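You operate a simulated robot arm through the tools that you are given. There is no shell and no other tool. Be economical: measure what you need, move in short steps, check, and stop when the job is done.

You are at the controls of a simulated robot arm. One attempt, no reset.

## Task
Lay the lens from the mat on the nested housing and press it to an even seam.
Fine: slide home for one stroke; pull it out again afterwards.

Only the result counts: the job must be done as asked and must still hold three seconds after the hand-in. Knocking over, shifting, dropping, spilling or breaking anything else fails it.

## Robot
A 6-joint arm with a two-finger parallel gripper, fixed in place. Base frame: the origin is at the foot of the arm, x ahead of it, y to its left, z up. Readings come in cm, rad, newtons and seconds.
Its first joint turns from -1.152 to 1.152 rad. Payload 2.7 kg.
Tool frame: the origin (TCP) lies between the finger pads and is the grasp point; the fingertips stand 2.3 cm ahead of it; z points along the fingers, y is the line along which they close. The gripper opens to 9.4 cm. The fingers are 3.8 cm wide and 1 cm thick; the gripper's body (5.4 by 9.6 cm) begins 3.9 cm behind the TCP.
Orientation is told as [roll, pitch, yaw] about the base's x, y, z axes, in that order, counted from this pose: with the fingers straight down and closing along the base's y, the tool's x points along the base's -x, its y along +y and its z along -z.

## Interface
- The arm moves only by the tool send_rows. Its argument "rows" is a list of rows, each a list of 3 entries, a list of its own where there are three numbers: the shift along the tool's x, y, z in units of 25 mm (1.0 is 25 mm), then the turn, a rotation vector about the tool's x, y, z in units of 8 degrees (1.0 is 8 degrees), then the closure, from 0 (fully open) to 1 (shut). In form: [[[x, y, z], [wx, wy, wz], gripper], ...]. A call has 1 to 12 rows; each row shifts and turns the commanded pose from where the row before left it, along the tool's axes as they then stand. A call with a number of a shift or a turn outside -1 to 1 is refused whole. Rows are played at 5 a second. More than 5 cm and 0.15 rad between two rows, or a gripper value outside its range, and nothing of the call is played. A pose out of reach is approached as far as the arm can. The call stops where the force on the tool passes 40 N (or 10 N more than at its start, if that is more) or the arm is blocked; 0.2 s more then pass. The fingers move at their own pace (about 4.5 cm/s each) and stop on an object; they squeeze with about 20 N. The grip force told is the motor's: it shows also when the fingers shut on nothing. Time passes only in rows, and 0.2 s behind the last, so rows that do not move let the fingers close. It gives the time, the measured TCP pose, the force on the tool (base axes), the opening and the grip force at its end, in the units of the frame above (readings bear some noise).
- Cameras (640 x 400 px; columns grow to the right, rows downward): "scene" is fixed at [9.53, -44.6, 139.72]; the picture's right is [0.59, -0.81, 0.00], its down [-0.57, -0.42, -0.71] and it looks along [0.57, 0.42, -0.71] (base axes); focal length 262 px, centre (320, 200). "wrist" rides on the gripper at [8.6, 1.6, -7.5] in the tool frame; the picture's right is [-0.18, 0.98, 0.00], its down [-0.58, -0.11, -0.81] and it looks along [-0.79, -0.15, 0.59] (tool axes); focal length 243 px, centre (320, 200). There is no depth. A picture from a camera that has moved, and an enlarged one, comes with that camera's place and axes in the base frame and with its lens. The place of the scene camera against the robot may be out by one fixed shift of up to 1.8 cm in any direction.
- snapshot(camera): a new picture of that camera. No time passes.
- close_up(camera, box): a new picture of the part [left, top, right, bottom] of that camera's present view, enlarged. No time passes.
- job_done(): hands the job in; it is judged then, once.

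Go step by step. Nothing tells you positions but the pictures and the camera data: compare them with the known pose of the tool, close in by small moves and look again before you grip or let go. The budget is 120 turns and 76 pictures, counting those below and the enlarged ones. Unless the task says otherwise, let go and move clear before handing in, and close with one line.

The tools are called after "Emit:" as name(argument=value, ...) on one line, values as JSON. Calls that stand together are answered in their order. send_rows: Moves the arm, as the interface text tells. Its arguments: {"type":"object","properties":{"rows":{"type":"array","items":{"type":"array"}}},"required":["rows"]} The other tools are called the same way: snapshot (camera) takes a picture; close_up (camera, box) takes an enlarged picture of a part of a camera's view; job_done () hands the job in.

At the start:

```text
time: 0.0
position: [47.0, 4.95, 114.1]
ee_rot: [-0.001, 0.002, 0.001]
ft_force: [0.2, -0.3, 0.8]
gripper_width: 9.41
grasp_force: 0.2
```

scene: 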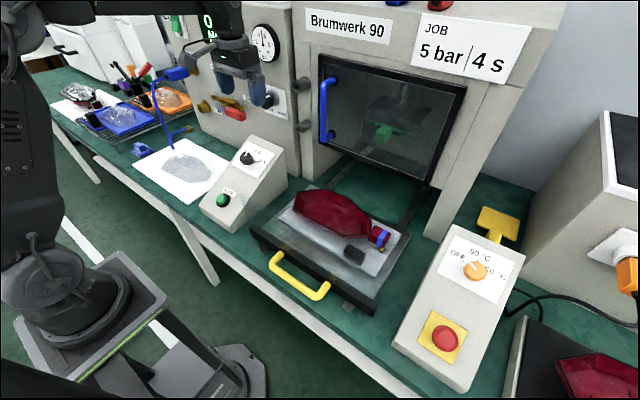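
wrist: 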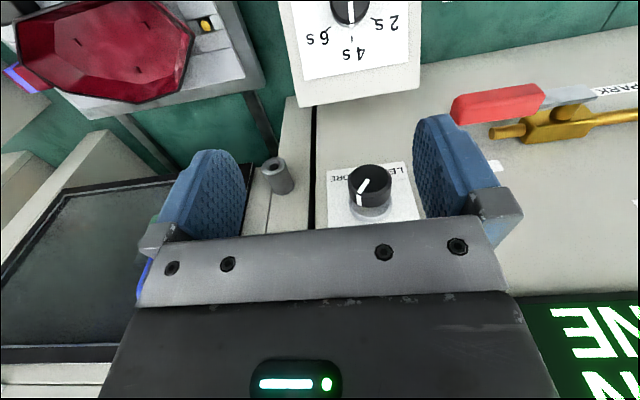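

I see a press (Brumwerk 90, job card 5 bar / 4 s) with a slide carrying a red housing, a clear lens on a white mat, and several controls. I'll enlarge the parts before moving.

Emit:
close_up(camera="scene", box=[120, 120, 300, 232])

Emit:
close_up(camera="scene", box=[240, 170, 420, 320])

Emit:
close_up(camera="scene", box=[160, 0, 320, 130])

Emit:
close_up(camera="scene", box=[300, 40, 480, 200])

Emit:
close_up(camera="scene", box=[380, 190, 540, 390])

Emit:
close_up(camera="scene", box=[40, 50, 220, 170])

```text
3.56 times, centred on (210, 176) of scene
camera zoom: at [9.53, -44.6, 139.72], right [0.59, -0.81, 0.0], down [-0.57, -0.42, -0.71], along [0.57, 0.42, -0.71], focal length 931 px, centre (711, 285)
```

zoom: 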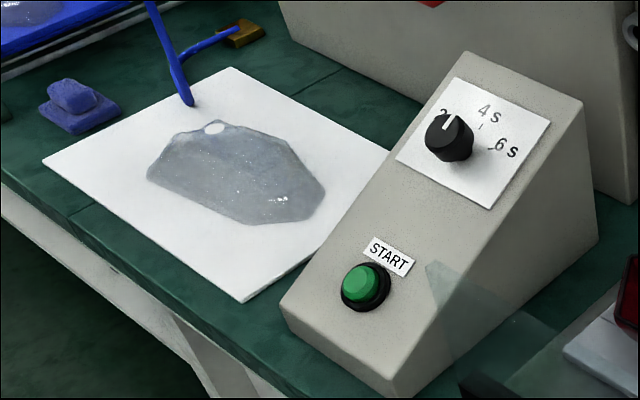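

```text
2.67 times, centred on (330, 245) of scene
camera zoom: at [9.53, -44.6, 139.72], right [0.59, -0.81, 0.0], down [-0.57, -0.42, -0.71], along [0.57, 0.42, -0.71], focal length 698 px, centre (293, 80)
```

zoom: 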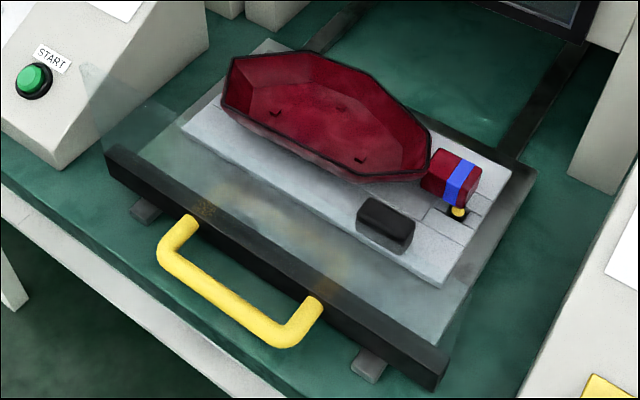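

```text
3.08 times, centred on (240, 65) of scene
camera zoom: at [9.53, -44.6, 139.72], right [0.59, -0.81, 0.0], down [-0.57, -0.42, -0.71], along [0.57, 0.42, -0.71], focal length 806 px, centre (566, 615)
```

zoom: 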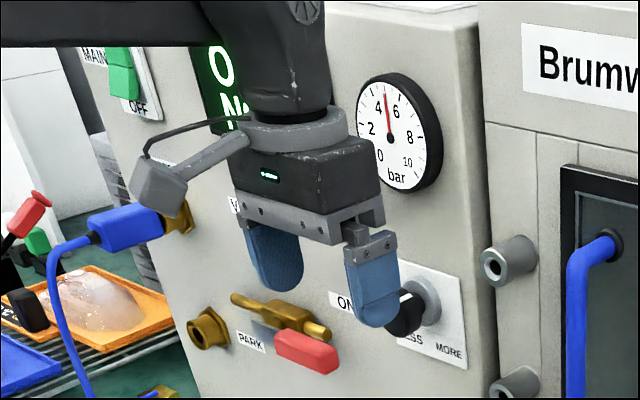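

```text
2.50 times, centred on (390, 120) of scene
camera zoom: at [9.53, -44.6, 139.72], right [0.59, -0.81, 0.0], down [-0.57, -0.42, -0.71], along [0.57, 0.42, -0.71], focal length 654 px, centre (145, 400)
```

zoom: 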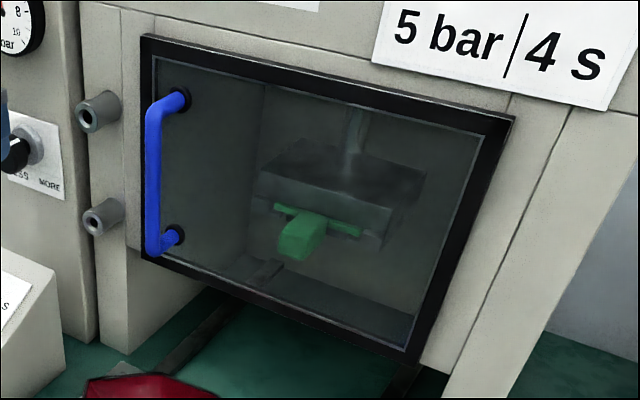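

```text
2.00 times, centred on (460, 290) of scene
camera zoom: at [9.53, -44.6, 139.72], right [0.59, -0.81, 0.0], down [-0.57, -0.42, -0.71], along [0.57, 0.42, -0.71], focal length 524 px, centre (40, 20)
```

zoom: 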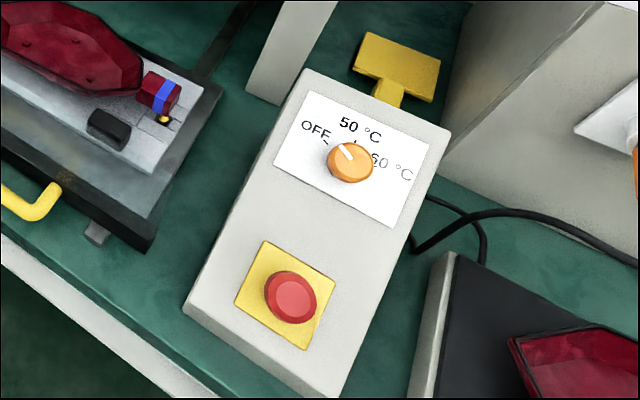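

```text
3.33 times, centred on (130, 110) of scene
camera zoom: at [9.53, -44.6, 139.72], right [0.59, -0.81, 0.0], down [-0.57, -0.42, -0.71], along [0.57, 0.42, -0.71], focal length 873 px, centre (953, 500)
```

zoom: 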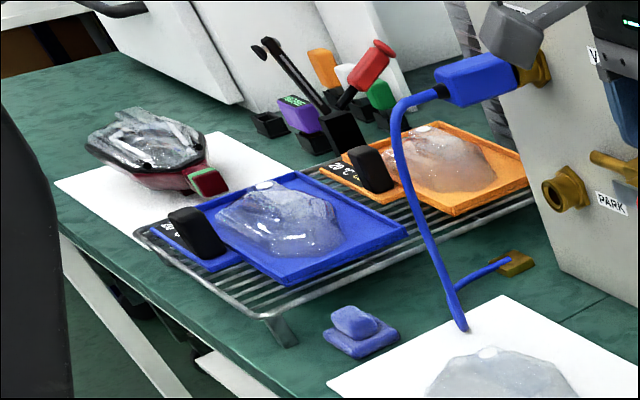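

The controls seem to matter (gauge ≈4.5 bar, timer at 2 s, valve at PARK, heater knob). I look at more detail before touching anything.

Emit:
close_up(camera="scene", box=[500, 100, 640, 400])

Emit:
close_up(camera="scene", box=[250, 15, 310, 65])

Emit:
close_up(camera="scene", box=[430, 235, 510, 290])

Emit:
close_up(camera="scene", box=[60, 60, 160, 130])

Emit:
close_up(camera="wrist", box=[260, 60, 640, 240])

Emit:
close_up(camera="scene", box=[280, 0, 480, 60])

Emit:
close_up(camera="scene", box=[160, 0, 220, 40])

Emit:
close_up(camera="scene", box=[340, 215, 410, 275])

```text
1.33 times, centred on (570, 250) of scene
camera zoom: at [9.53, -44.6, 139.72], right [0.59, -0.81, 0.0], down [-0.57, -0.42, -0.71], along [0.57, 0.42, -0.71], focal length 349 px, centre (-13, 133)
```

zoom: 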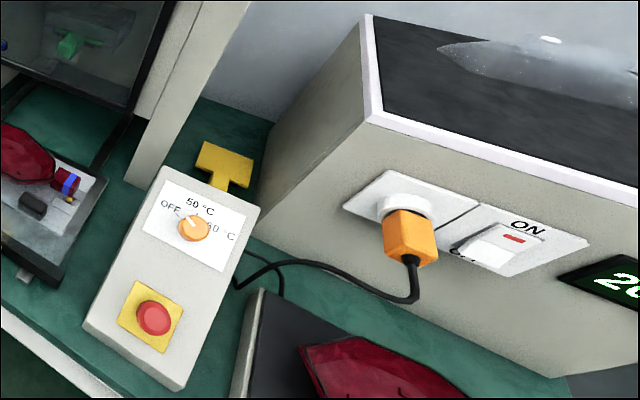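

```text
8.00 times, centred on (280, 40) of scene
camera zoom: at [9.53, -44.6, 139.72], right [0.59, -0.81, 0.0], down [-0.57, -0.42, -0.71], along [0.57, 0.42, -0.71], focal length 2094 px, centre (640, 1480)
```

zoom: 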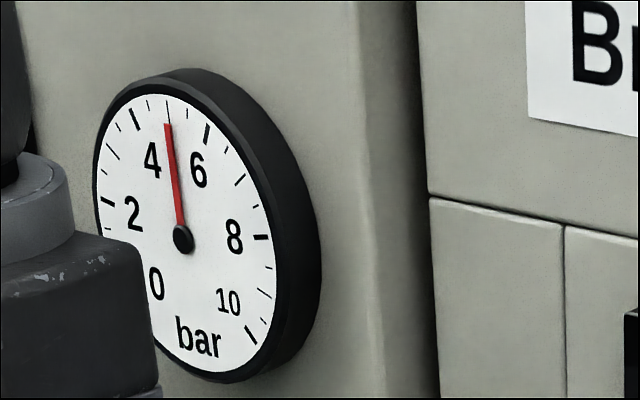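

```text
7.27 times, centred on (470, 262) of scene
camera zoom: at [9.53, -44.6, 139.72], right [0.59, -0.81, 0.0], down [-0.57, -0.42, -0.71], along [0.57, 0.42, -0.71], focal length 1904 px, centre (-771, -254)
```

zoom: 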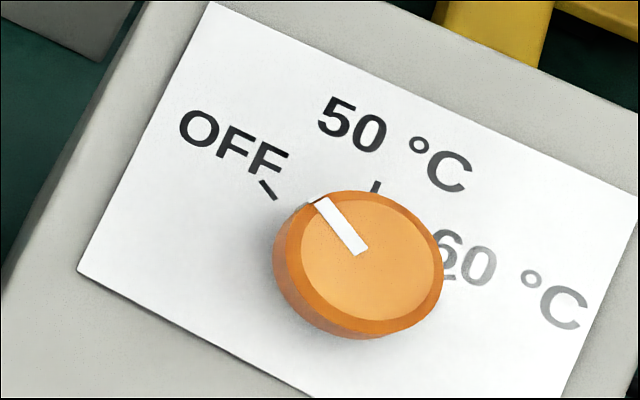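

```text
5.71 times, centred on (110, 95) of scene
camera zoom: at [9.53, -44.6, 139.72], right [0.59, -0.81, 0.0], down [-0.57, -0.42, -0.71], along [0.57, 0.42, -0.71], focal length 1496 px, centre (1520, 800)
```

zoom: 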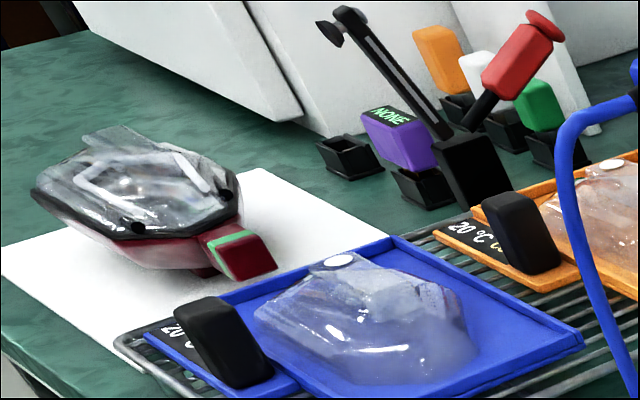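

```text
1.68 times, centred on (450, 150) of wrist
camera zoom: at [38.33, 6.76, 121.52], right [0.18, 0.98, 0.0], down [0.58, -0.11, 0.81], along [0.79, -0.15, -0.59], focal length 409 px, centre (101, 284)
```

zoom: 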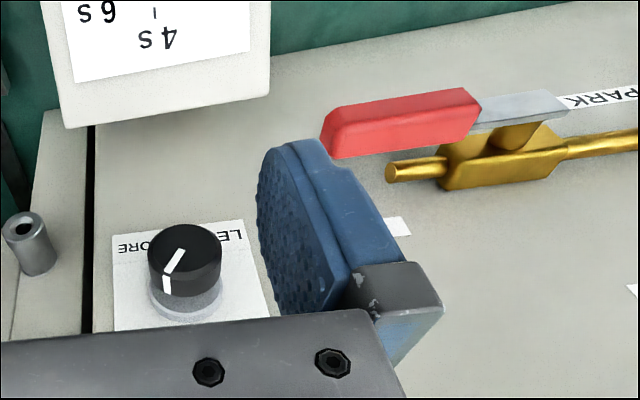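

```text
3.20 times, centred on (380, 30) of scene
camera zoom: at [9.53, -44.6, 139.72], right [0.59, -0.81, 0.0], down [-0.57, -0.42, -0.71], along [0.57, 0.42, -0.71], focal length 838 px, centre (128, 744)
```

zoom: 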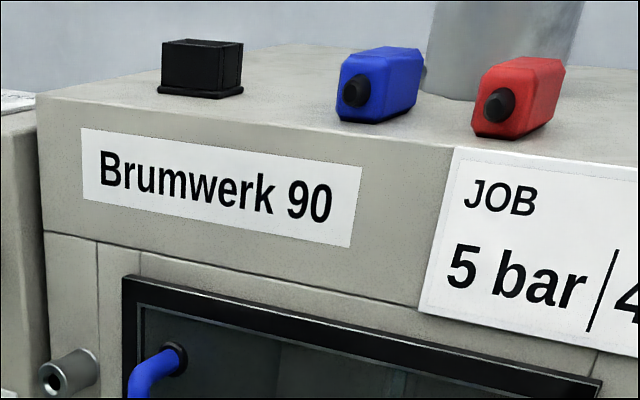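

```text
10.00 times, centred on (190, 20) of scene
camera zoom: at [9.53, -44.6, 139.72], right [0.59, -0.81, 0.0], down [-0.57, -0.42, -0.71], along [0.57, 0.42, -0.71], focal length 2618 px, centre (1620, 2000)
```

zoom: 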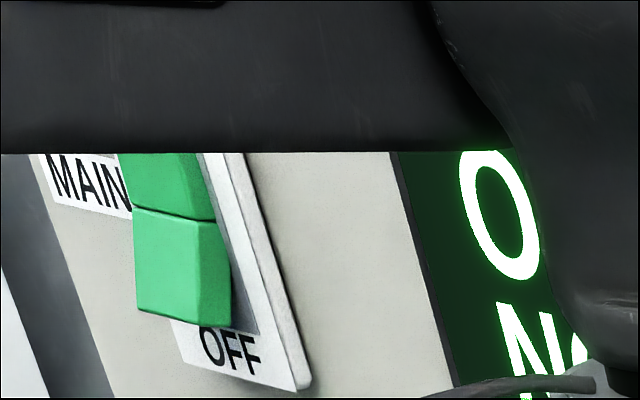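

```text
6.67 times, centred on (375, 245) of scene
camera zoom: at [9.53, -44.6, 139.72], right [0.59, -0.81, 0.0], down [-0.57, -0.42, -0.71], along [0.57, 0.42, -0.71], focal length 1746 px, centre (-47, -100)
```

zoom: 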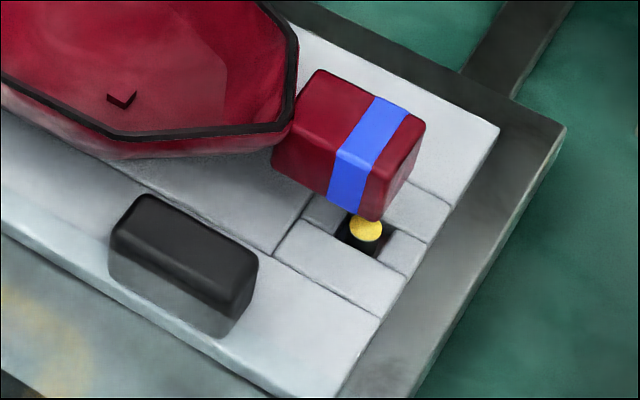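

The housing carries a blue band while a green tool appears to be in the press head, and blue/red ones sit on top of the machine. I'll back off and move left to read the panel display.

Emit:
send_rows(rows=[[[1, 0, 0], [0, 0, 0], 0], [[1, 0, 0], [0, 0, 0], 0], [[1, 1, 0], [0, 0, 0], 0], [[1, 1, 0], [0, 0, 0], 0], [[0, 1, 0], [0, 0, 0], 0], [[0, 1, 0], [0, 0, 0], 0]])

Emit:
snapshot(camera="wrist")

Emit:
snapshot(camera="scene")

```text
time: 1.4
position: [37.06, 15.03, 114.07]
ee_rot: [-0.001, -0.001, -0.001]
ft_force: [0.5, -0.1, -1.1]
gripper_width: 9.4
grasp_force: 0.1
```

```text
59 pictures are left
camera wrist: at [28.36, 16.81, 121.48], right [0.18, 0.98, 0.0], down [0.58, -0.11, 0.81], along [0.79, -0.15, -0.59], focal length 243 px, centre (320, 200)
```

wrist: 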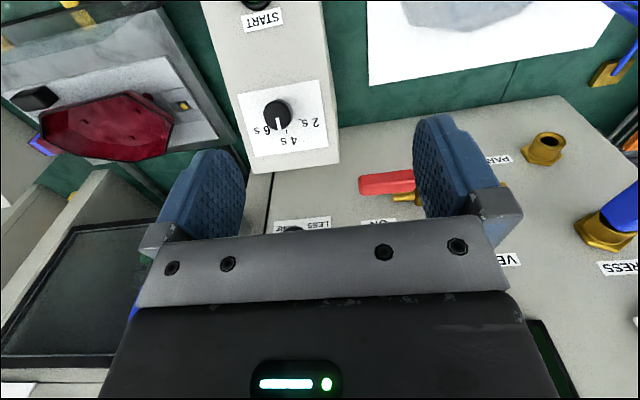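

```text
58 pictures are left
```

scene: 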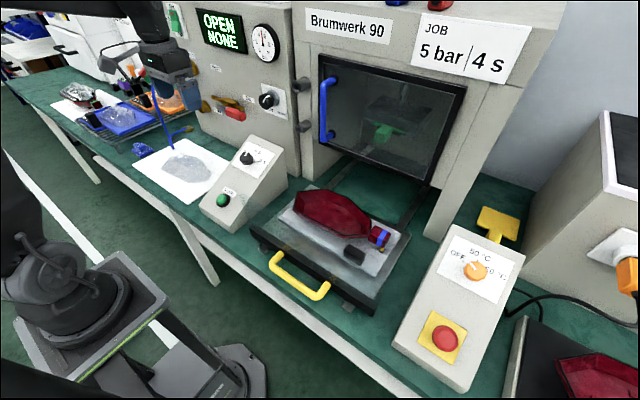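

The display reads OPEN / NONE. Enlarging the panel now that it is uncovered.

Emit:
close_up(camera="scene", box=[160, 0, 320, 130])

Emit:
close_up(camera="wrist", box=[360, 100, 640, 300])

Emit:
close_up(camera="wrist", box=[0, 0, 260, 180])

Emit:
close_up(camera="scene", box=[350, 90, 430, 160])

```text
3.08 times, centred on (240, 65) of scene
camera zoom: at [9.53, -44.6, 139.72], right [0.59, -0.81, 0.0], down [-0.57, -0.42, -0.71], along [0.57, 0.42, -0.71], focal length 806 px, centre (566, 615)
```

zoom: 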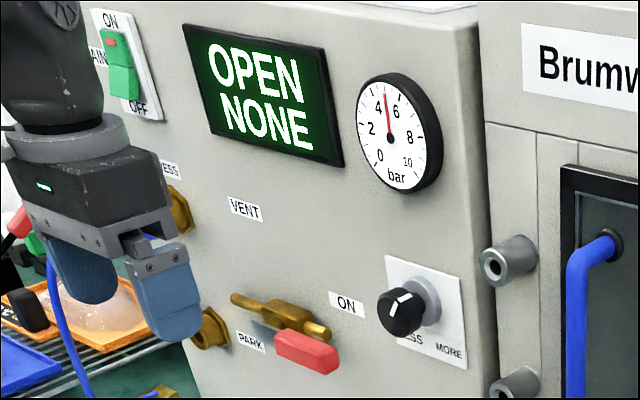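

```text
2.00 times, centred on (500, 200) of wrist
camera zoom: at [28.36, 16.81, 121.48], right [0.18, 0.98, 0.0], down [0.58, -0.11, 0.81], along [0.79, -0.15, -0.59], focal length 485 px, centre (-40, 200)
```

zoom: 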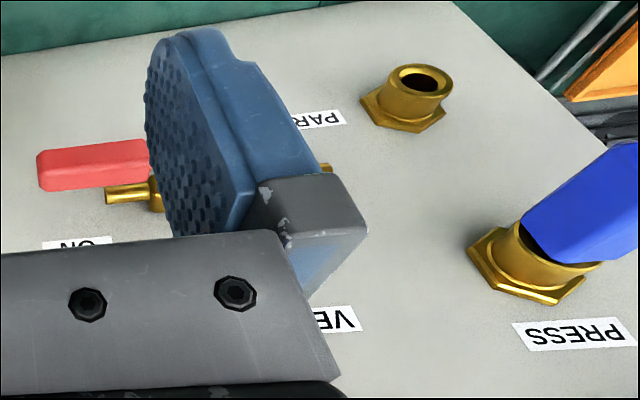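

```text
2.22 times, centred on (130, 90) of wrist
camera zoom: at [28.36, 16.81, 121.48], right [0.18, 0.98, 0.0], down [0.58, -0.11, 0.81], along [0.79, -0.15, -0.59], focal length 539 px, centre (742, 444)
```

zoom: 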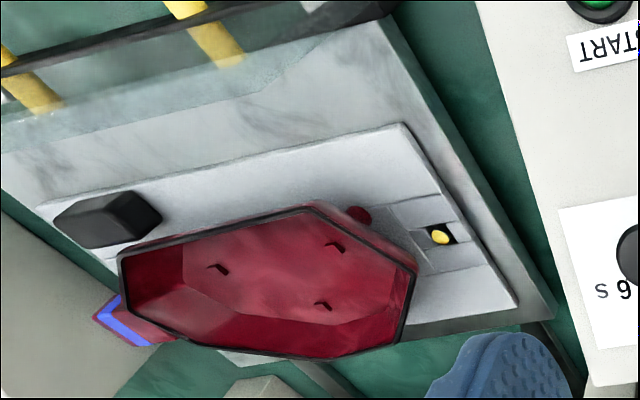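

```text
5.71 times, centred on (390, 125) of scene
camera zoom: at [9.53, -44.6, 139.72], right [0.59, -0.81, 0.0], down [-0.57, -0.42, -0.71], along [0.57, 0.42, -0.71], focal length 1496 px, centre (-80, 629)
```

zoom: 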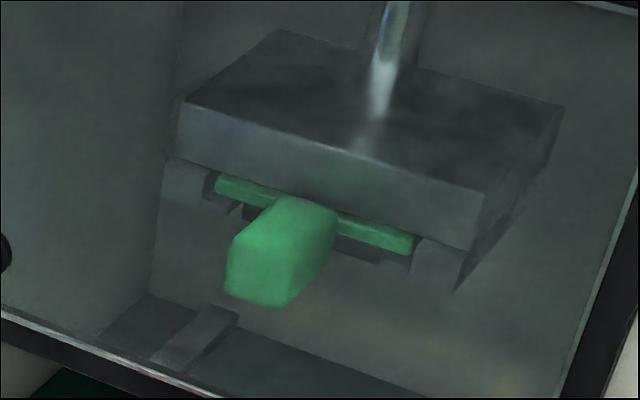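

Gauge seems to be at 5 bar. I check the timer, the lens, and the tool details closely.

Emit:
close_up(camera="wrist", box=[220, 60, 360, 190])

Emit:
close_up(camera="scene", box=[225, 135, 285, 175])

Emit:
close_up(camera="scene", box=[150, 140, 220, 190])

Emit:
close_up(camera="scene", box=[280, 180, 400, 270])

```text
3.08 times, centred on (290, 125) of wrist
camera zoom: at [28.36, 16.81, 121.48], right [0.18, 0.98, 0.0], down [0.58, -0.11, 0.81], along [0.79, -0.15, -0.59], focal length 746 px, centre (412, 431)
```

zoom: 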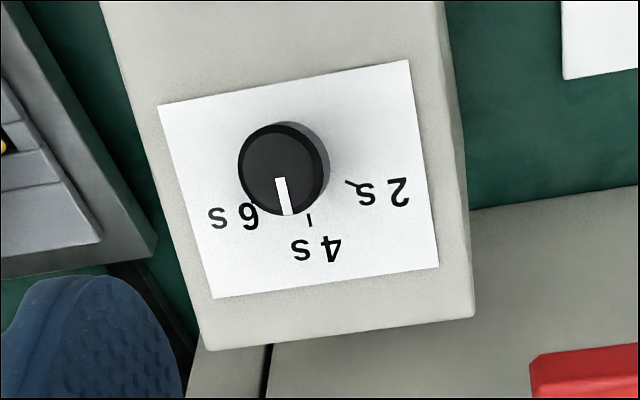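

```text
10.00 times, centred on (255, 155) of scene
camera zoom: at [9.53, -44.6, 139.72], right [0.59, -0.81, 0.0], down [-0.57, -0.42, -0.71], along [0.57, 0.42, -0.71], focal length 2618 px, centre (970, 650)
```

zoom: 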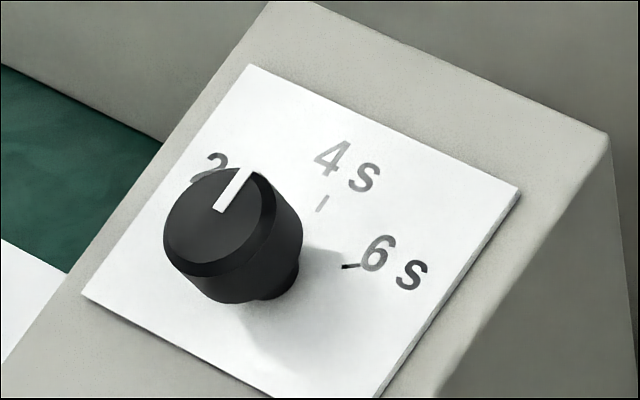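

```text
8.00 times, centred on (185, 165) of scene
camera zoom: at [9.53, -44.6, 139.72], right [0.59, -0.81, 0.0], down [-0.57, -0.42, -0.71], along [0.57, 0.42, -0.71], focal length 2094 px, centre (1400, 480)
```

zoom: 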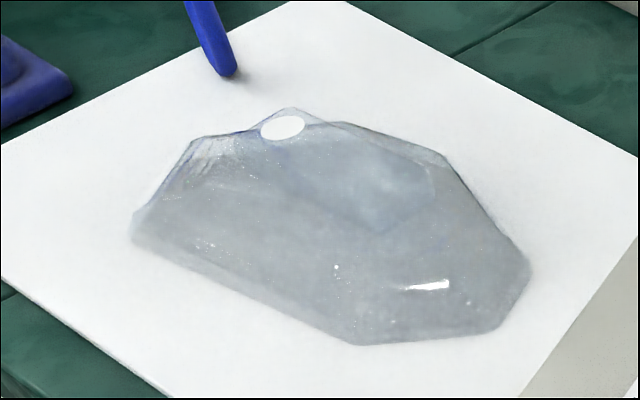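

```text
4.44 times, centred on (340, 225) of scene
camera zoom: at [9.53, -44.6, 139.72], right [0.59, -0.81, 0.0], down [-0.57, -0.42, -0.71], along [0.57, 0.42, -0.71], focal length 1164 px, centre (231, 89)
```

zoom: 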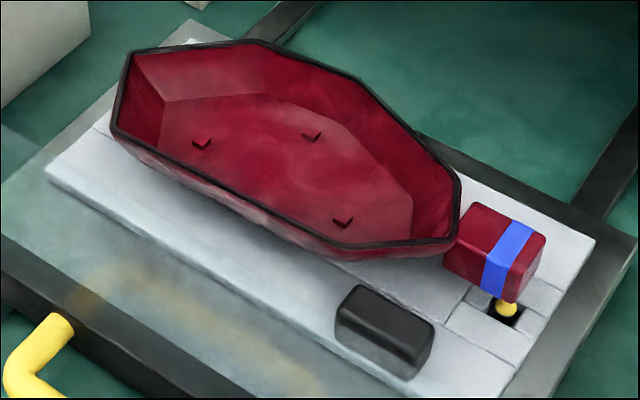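

Timer pointer is parallel to the 4 s tick and the gauge stands at 5, so those look right. The tool colour is the open question; I move up and across to inspect the machine top and the chamber.

Emit:
send_rows(rows=[[[0, -1, -0.6], [0, 0, 0], 0], [[0, -1, -0.6], [0, 0, 0], 0], [[0, -1, -0.6], [0, 0, 0], 0], [[0, -1, -0.6], [0, 0, 0], 0], [[0, -1, -0.6], [0, 0, 0], 0], [[0, -1, -0.6], [0, 0, 0], 0], [[0, -1, -0.6], [0, 0, 0], 0], [[0, -1, -0.6], [0, 0, 0], 0], [[0, -1, -0.6], [0, 0, 0], 0], [[0, -1, -0.6], [0, 0, 0], 0], [[0, -1, -0.6], [0, 0, 0], 0], [[0, -1, 0], [0, 0, 0], 0]])

Emit:
snapshot(camera="wrist")

```text
time: 4.0
position: [36.95, -14.84, 130.55]
ee_rot: [-0.001, 0.0, 0.002]
ft_force: [-0.6, 0.2, -0.3]
gripper_width: 9.38
grasp_force: 0.0
```

```text
49 pictures are left
camera wrist: at [28.3, -13.2, 137.96], right [0.18, 0.98, 0.0], down [0.58, -0.11, 0.81], along [0.79, -0.15, -0.59], focal length 243 px, centre (320, 200)
```

wrist: 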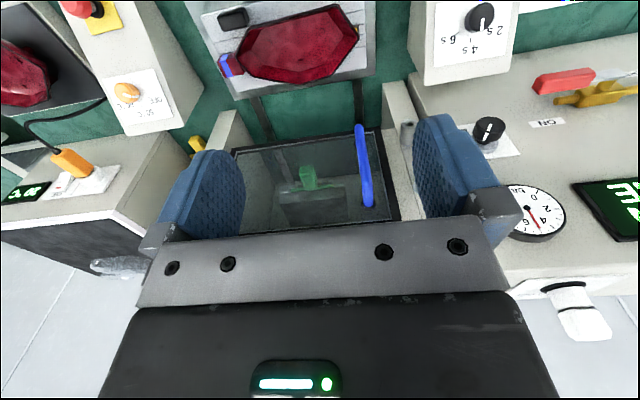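

I raise further to see the blocks on the machine's top.

Emit:
send_rows(rows=[[[0.5, -0.5, -1], [0, 0, 0], 0], [[0.5, -0.5, -1], [0, 0, 0], 0], [[0.5, -0.5, -1], [0, 0, 0], 0], [[0.5, 0, -1], [0, 0, 0], 0], [[0.5, 0, -1], [0, 0, 0], 0], [[0.5, 0, -1], [0, 0, 0], 0], [[0.5, 0, -1], [0, 0, 0], 0], [[0.5, 0, -1], [0, 0, 0], 0]])

Emit:
snapshot(camera="wrist")

Emit:
close_up(camera="scene", box=[300, 0, 480, 110])

```text
time: 5.8
position: [25.62, -17.46, 136.1]
ee_rot: [-0.001, -0.001, 0.0]
ft_force: [-0.1, 0.6, 0.3]
gripper_width: 9.39
grasp_force: 0.2
out of reach, approached as far as the arm can: row 2, 3, 4, 5, 6, 7, 8
```

```text
48 pictures are left
camera wrist: at [16.88, -15.67, 143.43], right [0.18, 0.98, 0.0], down [0.58, -0.11, 0.81], along [0.79, -0.15, -0.59], focal length 243 px, centre (320, 200)
```

wrist: 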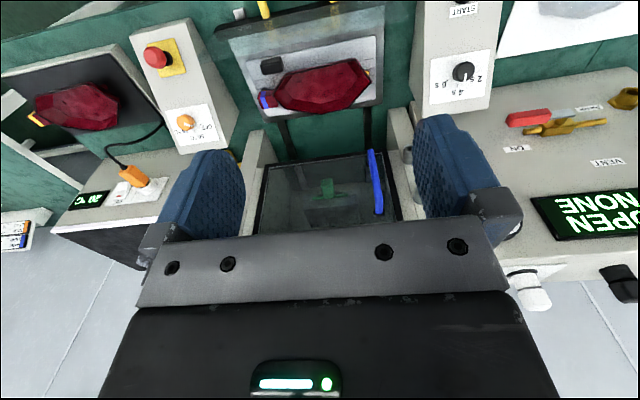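

```text
3.56 times, centred on (390, 55) of scene
camera zoom: at [9.53, -44.6, 139.72], right [0.59, -0.81, 0.0], down [-0.57, -0.42, -0.71], along [0.57, 0.42, -0.71], focal length 931 px, centre (71, 716)
```

zoom: 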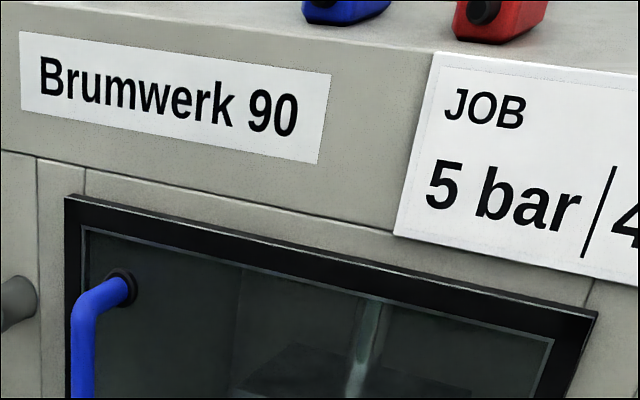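

There is a small colour legend at the left of the wrist view; I enlarge it.

Emit:
close_up(camera="wrist", box=[0, 200, 70, 260])

Emit:
close_up(camera="wrist", box=[0, 30, 240, 230])

Emit:
close_up(camera="wrist", box=[240, 40, 420, 230])

```text
6.67 times, centred on (35, 230) of wrist
camera zoom: at [16.88, -15.67, 143.43], right [0.18, 0.98, 0.0], down [0.58, -0.11, 0.81], along [0.79, -0.15, -0.59], focal length 1618 px, centre (2220, 0)
```

zoom: 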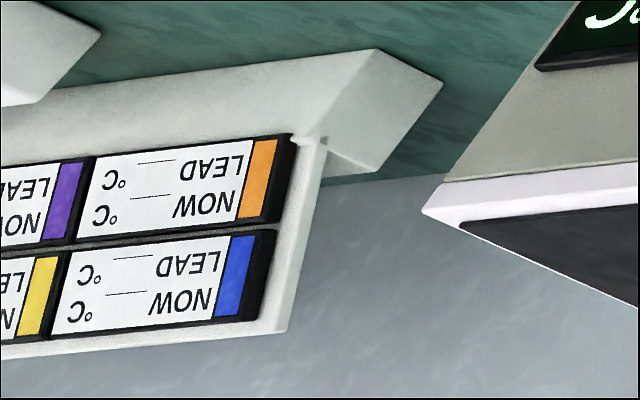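

```text
2.00 times, centred on (120, 130) of wrist
camera zoom: at [16.88, -15.67, 143.43], right [0.18, 0.98, 0.0], down [0.58, -0.11, 0.81], along [0.79, -0.15, -0.59], focal length 485 px, centre (720, 340)
```

zoom: 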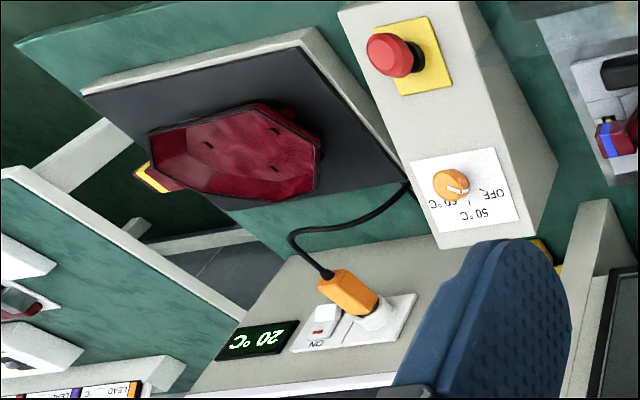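

```text
2.11 times, centred on (330, 135) of wrist
camera zoom: at [16.88, -15.67, 143.43], right [0.18, 0.98, 0.0], down [0.58, -0.11, 0.81], along [0.79, -0.15, -0.59], focal length 511 px, centre (299, 337)
```

zoom: 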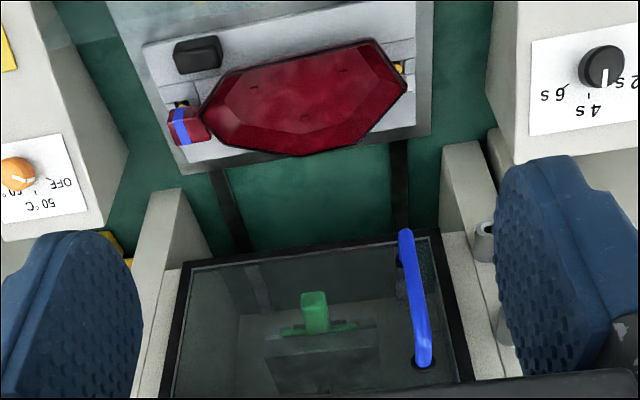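

A close-up box near the image edge extends past it, so I use that to see the machine top.

Emit:
close_up(camera="scene", box=[320, 0, 440, 4])

Emit:
close_up(camera="scene", box=[80, 60, 160, 115])

```text
5.33 times, centred on (380, 2) of scene
camera zoom: at [9.53, -44.6, 139.72], right [0.59, -0.81, 0.0], down [-0.57, -0.42, -0.71], along [0.57, 0.42, -0.71], focal length 1396 px, centre (0, 1256)
```

zoom: 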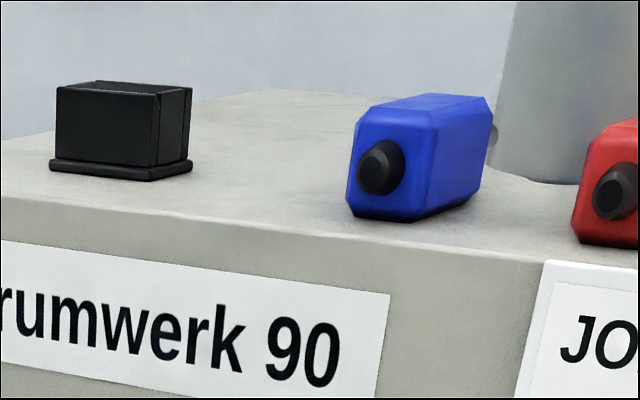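

```text
7.27 times, centred on (120, 88) of scene
camera zoom: at [9.53, -44.6, 139.72], right [0.59, -0.81, 0.0], down [-0.57, -0.42, -0.71], along [0.57, 0.42, -0.71], focal length 1904 px, centre (1774, 1018)
```

zoom: 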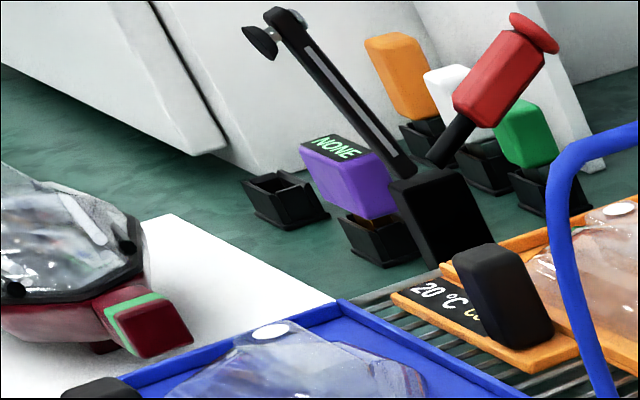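

A yellow T-shaped insert lies at the right and a blue lump near the mat — these may be alternate press inserts matching housing bands. I check both.

Emit:
close_up(camera="scene", box=[115, 115, 185, 165])

Emit:
close_up(camera="scene", box=[460, 195, 540, 250])

Emit:
close_up(camera="scene", box=[540, 330, 640, 400])

Emit:
close_up(camera="wrist", box=[300, 160, 370, 215])

```text
8.00 times, centred on (150, 140) of scene
camera zoom: at [9.53, -44.6, 139.72], right [0.59, -0.81, 0.0], down [-0.57, -0.42, -0.71], along [0.57, 0.42, -0.71], focal length 2094 px, centre (1680, 680)
```

zoom: 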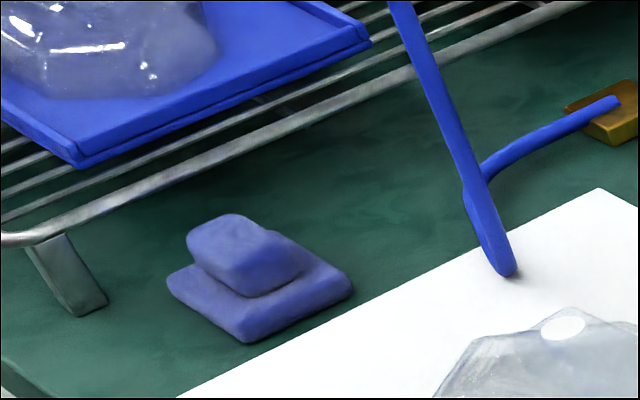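

```text
7.27 times, centred on (500, 222) of scene
camera zoom: at [9.53, -44.6, 139.72], right [0.59, -0.81, 0.0], down [-0.57, -0.42, -0.71], along [0.57, 0.42, -0.71], focal length 1904 px, centre (-989, 36)
```

zoom: 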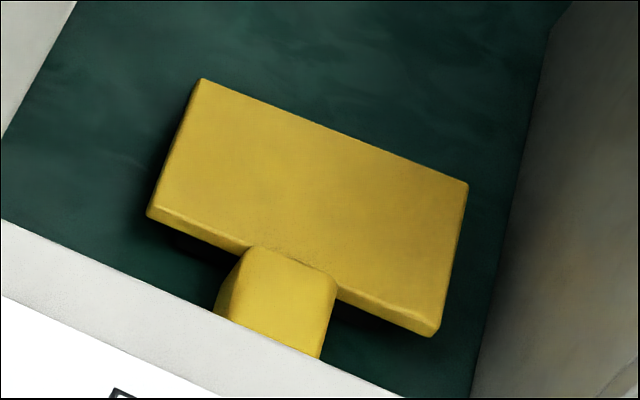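

```text
5.71 times, centred on (590, 365) of scene
camera zoom: at [9.53, -44.6, 139.72], right [0.59, -0.81, 0.0], down [-0.57, -0.42, -0.71], along [0.57, 0.42, -0.71], focal length 1496 px, centre (-1223, -743)
```

zoom: 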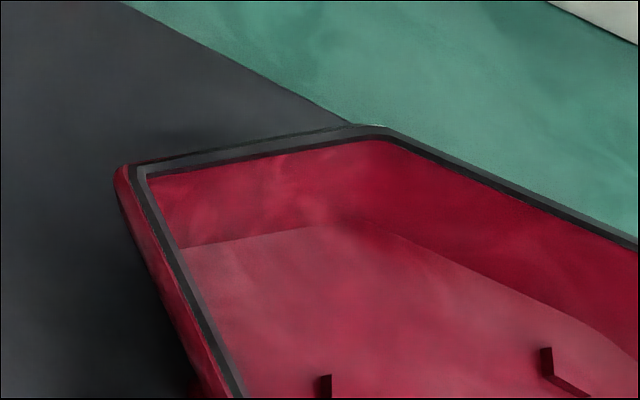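

```text
7.27 times, centred on (335, 188) of wrist
camera zoom: at [16.88, -15.67, 143.43], right [0.18, 0.98, 0.0], down [0.58, -0.11, 0.81], along [0.79, -0.15, -0.59], focal length 1764 px, centre (211, 291)
```

zoom: 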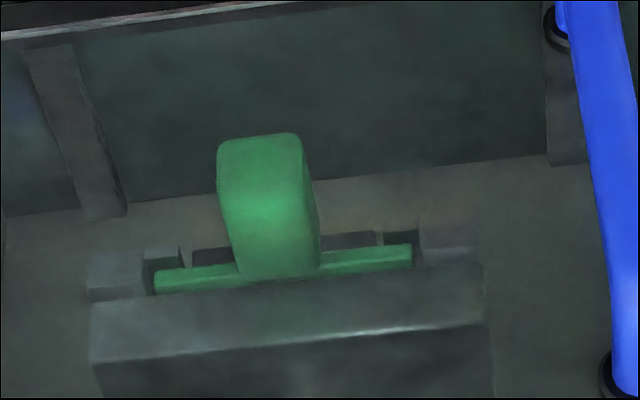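

The inserts are a green one (fitted) and a spare yellow one; nothing else on the job card conflicts, so I leave it and settings alone. Now I move over to view the lens with the wrist camera.

Emit:
send_rows(rows=[[[0, 1, 0], [0, 0, 0], 0], [[0, 1, 0], [0, 0, 0], 0], [[0, 1, 0], [0, 0, 0], 0], [[0, 1, 0], [0, 0, 0], 0], [[0, 1, 0], [0, 0, 0], 0], [[0, 1, 0], [0, 0, 0], 0], [[0, 1, 0], [0, 0, 0], 0], [[0, 1, 0], [0, 0, 0], 0], [[0, 1, 0], [0, 0, 0], 0], [[0, 1, 0], [0, 0, 0], 0], [[0, 1, 0], [0, 0, 0], 0], [[0, 1, 0], [0, 0, 0], 0]])

Emit:
send_rows(rows=[[[0, 1, 1], [0, 0, 0], 0], [[0, 1, 1], [0, 0, 0], 0], [[0, 1, 1], [0, 0, 0], 0], [[0, 1, 1], [0, 0, 0], 0], [[0, 1, 1], [0, 0, 0], 0], [[0, 0, 1], [0, 0, 0], 0], [[0, 0, 1], [0, 0, 0], 0], [[0, 0, 1], [0, 0, 0], 0]])

Emit:
snapshot(camera="wrist")

```text
time: 8.4
position: [25.74, 12.77, 136.15]
ee_rot: [0.001, -0.001, 0.0]
ft_force: [-0.4, 0.5, 0.5]
gripper_width: 9.4
grasp_force: 0.0
```

```text
time: 10.2
position: [25.46, 25.2, 116.0]
ee_rot: [0.001, -0.001, -0.002]
ft_force: [1.3, -0.1, 0.2]
gripper_width: 9.42
grasp_force: 0.1
```

```text
37 pictures are left
camera wrist: at [16.83, 26.93, 123.5], right [0.18, 0.98, 0.0], down [0.58, -0.11, 0.81], along [0.79, -0.15, -0.59], focal length 243 px, centre (320, 200)
```

wrist: 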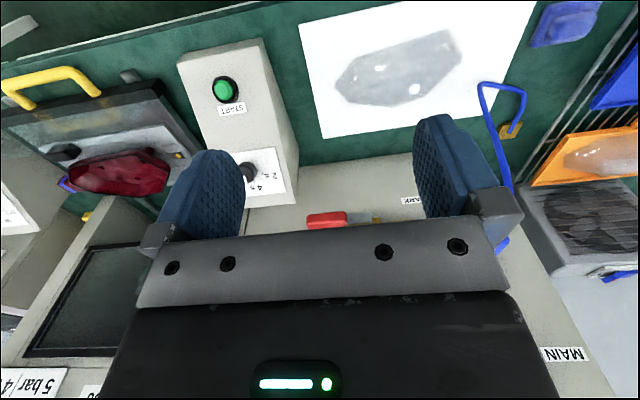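

I enlarge the lens and, in the same view, the housing, to compare outlines.

Emit:
close_up(camera="wrist", box=[320, 20, 480, 120])

Emit:
close_up(camera="wrist", box=[20, 100, 220, 225])

```text
4.00 times, centred on (400, 70) of wrist
camera zoom: at [16.83, 26.93, 123.5], right [0.18, 0.98, 0.0], down [0.58, -0.11, 0.81], along [0.79, -0.15, -0.59], focal length 970 px, centre (0, 720)
```

zoom: 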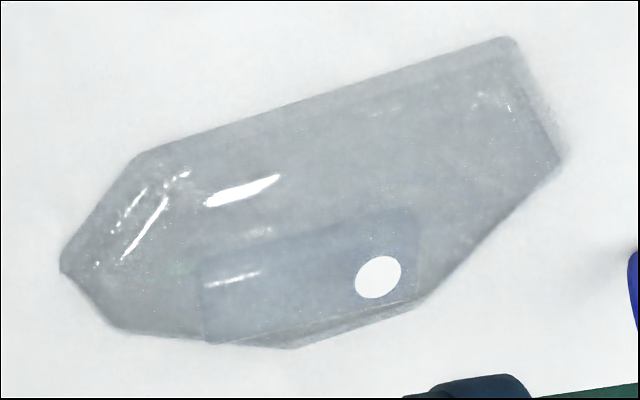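

```text
3.20 times, centred on (120, 162) of wrist
camera zoom: at [16.83, 26.93, 123.5], right [0.18, 0.98, 0.0], down [0.58, -0.11, 0.81], along [0.79, -0.15, -0.59], focal length 776 px, centre (960, 320)
```

zoom: 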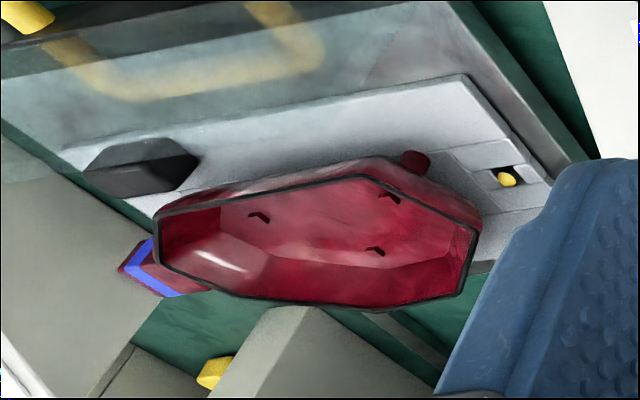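

The lens outline matches the housing's rim order with only a few degrees' turn, so it mainly needs carrying about 57 cm in −y. It seems a dome with a raised plateau; I look at it from lower to decide on the grip.

Emit:
send_rows(rows=[[[0.4, 0.5, 1], [0, 0, 0], 0], [[0.4, 0.5, 1], [0, 0, 0], 0], [[0.4, 0.5, 1], [0, 0, 0], 0], [[0.4, 0.5, 1], [0, 0, 0], 0], [[0.4, 0.5, 1], [0, 0, 0], 0], [[0.2, 0.5, 1], [0, 0, 0], 0], [[0, 0.2, 1], [0, 0, 0], 0]])

Emit:
close_up(camera="wrist", box=[180, 80, 500, 280])

```text
time: 11.8
position: [21.51, 32.62, 98.54]
ee_rot: [0.001, 0.002, 0.0]
ft_force: [-0.5, 0.7, -0.5]
gripper_width: 9.41
grasp_force: 0.1
out of reach, approached as far as the arm can: row 5, 6
```

```text
2.00 times, centred on (340, 180) of wrist
camera zoom: at [12.82, 34.23, 106.04], right [0.18, 0.98, 0.0], down [0.58, -0.11, 0.81], along [0.79, -0.15, -0.59], focal length 485 px, centre (280, 240)
```

zoom: 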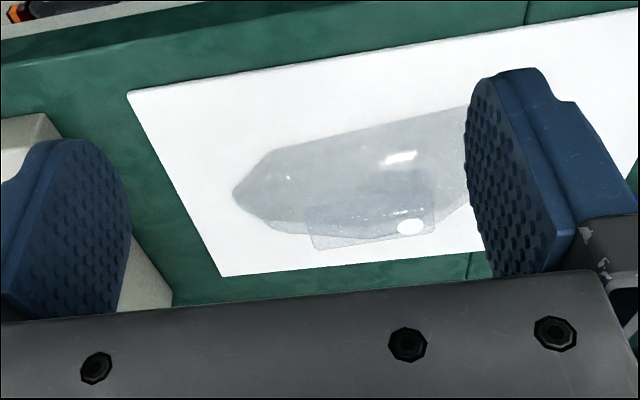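

The dotted feature seems to be a thin fin standing on the lens, which would be the grip. I turn the tool 90° (fingers closing along x) and look along the lens's length to confirm.

Emit:
send_rows(rows=[[[-0.3, 0, -0.5], [0, 0, -0.9375], 0], [[0, 0, -0.5], [0, 0, -0.9375], 0], [[0, 0, -0.5], [0, 0, -0.9375], 0], [[0, 0, -0.5], [0, 0, -0.9375], 0], [[0, 0, 0], [0, 0, -0.9375], 0], [[0, 0, 0], [0, 0, -0.9375], 0], [[0, 0, 0], [0, 0, -0.9375], 0], [[0, 0, 0], [0, 0, -0.9375], 0], [[0, 0, 0], [0, 0, -0.9375], 0], [[0, 0, 0], [0, 0, -0.9375], 0], [[0, 0, 0], [0, 0, -0.9375], 0], [[0, 0, 0], [0, 0, -0.9375], 0]])

```text
time: 14.4
position: [22.08, 32.6, 103.52]
ee_rot: [0.001, 0.0, 1.574]
ft_force: [0.6, 0.1, -0.6]
gripper_width: 9.39
grasp_force: 0.0
```

Emit:
send_rows(rows=[[[0.7, -1, 0], [0, 0, 0], 0], [[0.7, -1, 0], [0, 0, 0], 0], [[0.7, -1, 0], [0, 0, 0], 0], [[0.7, -1, 0], [0, 0, 0], 0], [[0.7, -1, 0], [0, 0, 0], 0], [[0.7, -1, 0], [0, 0, 0], 0], [[0.7, -1, 0], [0, 0, 0], 0]])

Emit:
snapshot(camera="wrist")

```text
time: 16.0
position: [39.73, 19.92, 103.45]
ee_rot: [0.001, -0.001, 1.572]
ft_force: [0.9, -0.7, 0.3]
gripper_width: 9.41
grasp_force: 0.1
```

```text
33 pictures are left
camera wrist: at [38.09, 11.51, 110.93], right [-0.98, 0.18, 0.0], down [0.11, 0.58, 0.81], along [0.15, 0.79, -0.59], focal length 243 px, centre (320, 200)
```

wrist: 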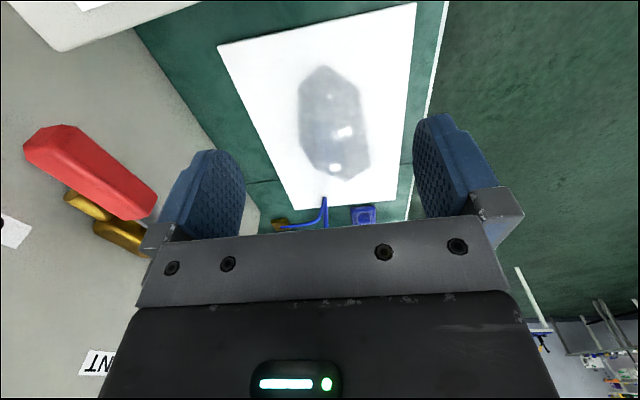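

Emit:
close_up(camera="wrist", box=[270, 50, 400, 195])

```text
2.76 times, centred on (335, 122) of wrist
camera zoom: at [38.09, 11.51, 110.93], right [-0.98, 0.18, 0.0], down [0.11, 0.58, 0.81], along [0.15, 0.79, -0.59], focal length 669 px, centre (279, 414)
```

zoom: 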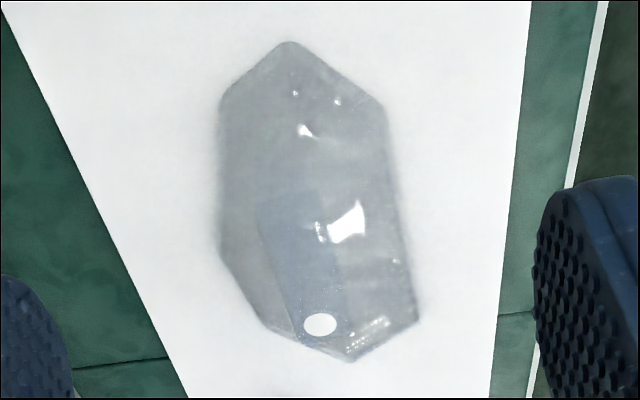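

The lens rim sits near z ≈ 80.7 and its dome about 4 cm higher, with a film-like patch and dot on one slope. I come closer for a detailed look.

Emit:
send_rows(rows=[[[-0.8, 0, 1], [0, 0, 0], 0], [[-0.8, 0, 1], [0, 0, 0], 0], [[-0.8, 0, 1], [0, 0, 0], 0], [[-0.4, 0, 1], [0, 0, 0], 0]])

Emit:
snapshot(camera="wrist")

```text
time: 17.0
position: [39.61, 27.23, 93.45]
ee_rot: [0.0, 0.001, 1.572]
ft_force: [0.4, 0.2, 0.1]
gripper_width: 9.41
grasp_force: 0.0
```

```text
31 pictures are left
camera wrist: at [37.88, 18.69, 100.91], right [-0.98, 0.18, 0.0], down [0.11, 0.58, 0.81], along [0.15, 0.79, -0.59], focal length 243 px, centre (320, 200)
```

wrist: 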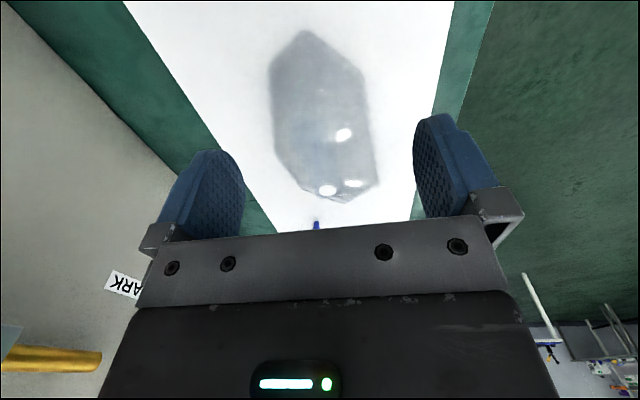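

Emit:
close_up(camera="wrist", box=[245, 90, 405, 215])

```text
3.20 times, centred on (325, 152) of wrist
camera zoom: at [37.88, 18.69, 100.91], right [-0.98, 0.18, 0.0], down [0.11, 0.58, 0.81], along [0.15, 0.79, -0.59], focal length 776 px, centre (304, 352)
```

zoom: 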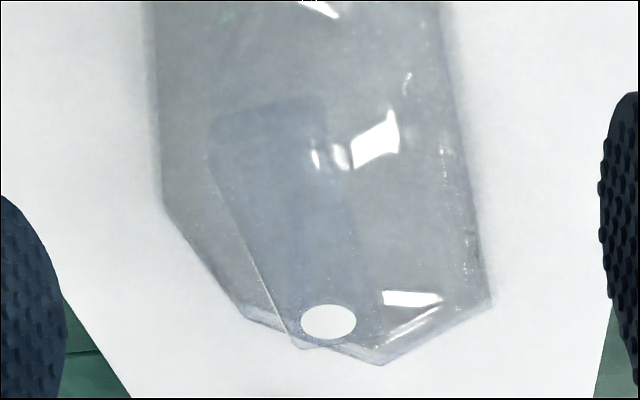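

The lens carries a loose-ended film with a white dot. I compare with the finished sample and tray lens at the left.

Emit:
close_up(camera="scene", box=[55, 75, 105, 115])

Emit:
close_up(camera="scene", box=[95, 95, 150, 135])

```text
10.00 times, centred on (80, 95) of scene
camera zoom: at [9.53, -44.6, 139.72], right [0.59, -0.81, 0.0], down [-0.57, -0.42, -0.71], along [0.57, 0.42, -0.71], focal length 2618 px, centre (2720, 1250)
```

zoom: 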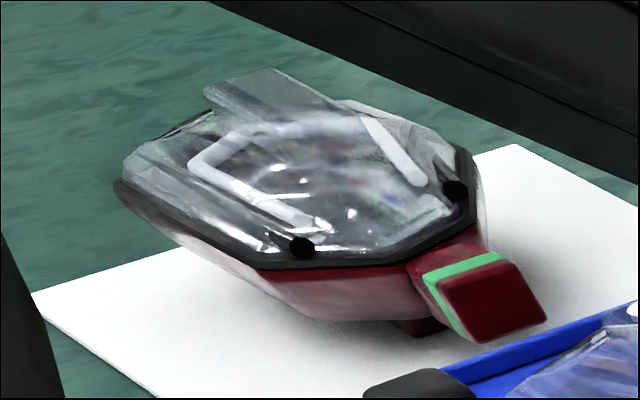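

```text
10.00 times, centred on (122, 115) of scene
camera zoom: at [9.53, -44.6, 139.72], right [0.59, -0.81, 0.0], down [-0.57, -0.42, -0.71], along [0.57, 0.42, -0.71], focal length 2618 px, centre (2295, 1050)
```

zoom: 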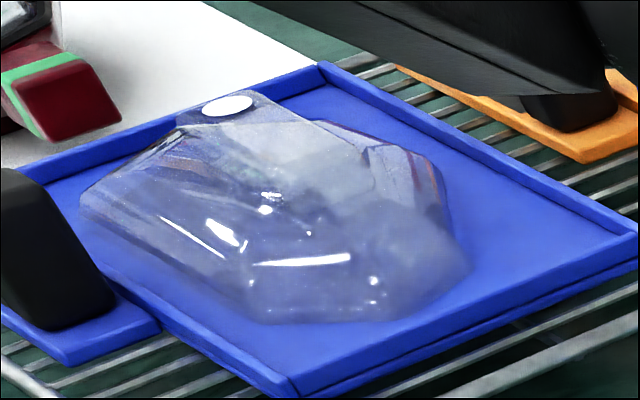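

A tab-like plate also sits on the finished sample, so it belongs to the lens and may be the handle. I tilt the camera for a flatter side view to learn its stance.

Emit:
send_rows(rows=[[[1, 0, 0.5], [0, 0, 0], 0], [[0.2, 0, 0.5], [0, -1, 0], 0], [[0, 0, 0], [0, -1, 0], 0], [[0, 0, 0], [0, -0.7, 0], 0]])

Emit:
close_up(camera="wrist", box=[230, 80, 430, 230])

```text
time: 18.0
position: [39.8, 24.24, 91.13]
ee_rot: [0.001, -0.378, 1.57]
ft_force: [-0.3, 0.5, 0.7]
gripper_width: 9.4
grasp_force: 0.1
```

```text
2.67 times, centred on (330, 155) of wrist
camera zoom: at [38.04, 13.54, 94.75], right [-0.98, 0.17, 0.07], down [0.11, 0.24, 0.96], along [0.15, 0.96, -0.26], focal length 647 px, centre (293, 320)
```

zoom: 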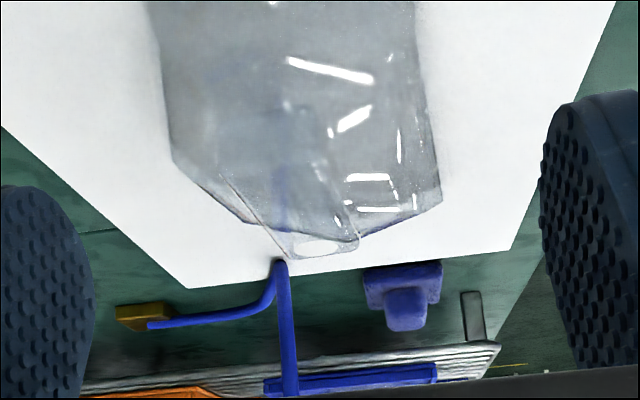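

The plate is a roughly 3 cm × 9 cm horizontal rail on top of the dome (z ≈ 84.4), centred over the lens at about (41.1, 35.7) and turned about 4°. I untilt and line up above it.

Emit:
send_rows(rows=[[[0, 0, 0], [0, 1, 0], 0], [[0, 0, 0], [0, 1, 0], 0], [[0, 0, 0], [0, 0.7, 0], 0], [[-0.8, 0, -0.4], [0, 0, -0.5], 0], [[-1, -0.1, 0], [0, 0, 0], 0], [[-1, -0.2, 0], [0, 0, 0], 0], [[-1, -0.2, 0], [0, 0, 0], 0], [[-0.8, -0.2, 0], [0, 0, 0], 0]])

Emit:
snapshot(camera="wrist")

```text
time: 19.8
position: [40.75, 35.87, 91.98]
ee_rot: [-0.001, 0.002, 1.642]
ft_force: [0.1, 0.3, 1.5]
gripper_width: 9.4
grasp_force: 0.1
```

```text
26 pictures are left
camera wrist: at [39.71, 27.19, 99.36], right [-0.99, 0.11, 0.0], down [0.07, 0.59, 0.81], along [0.09, 0.8, -0.59], focal length 243 px, centre (320, 200)
```

wrist: 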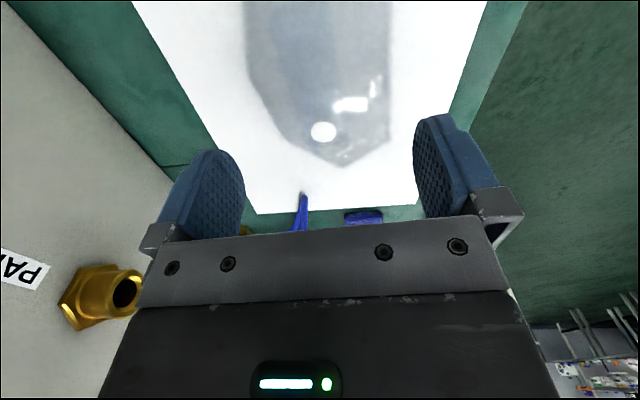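

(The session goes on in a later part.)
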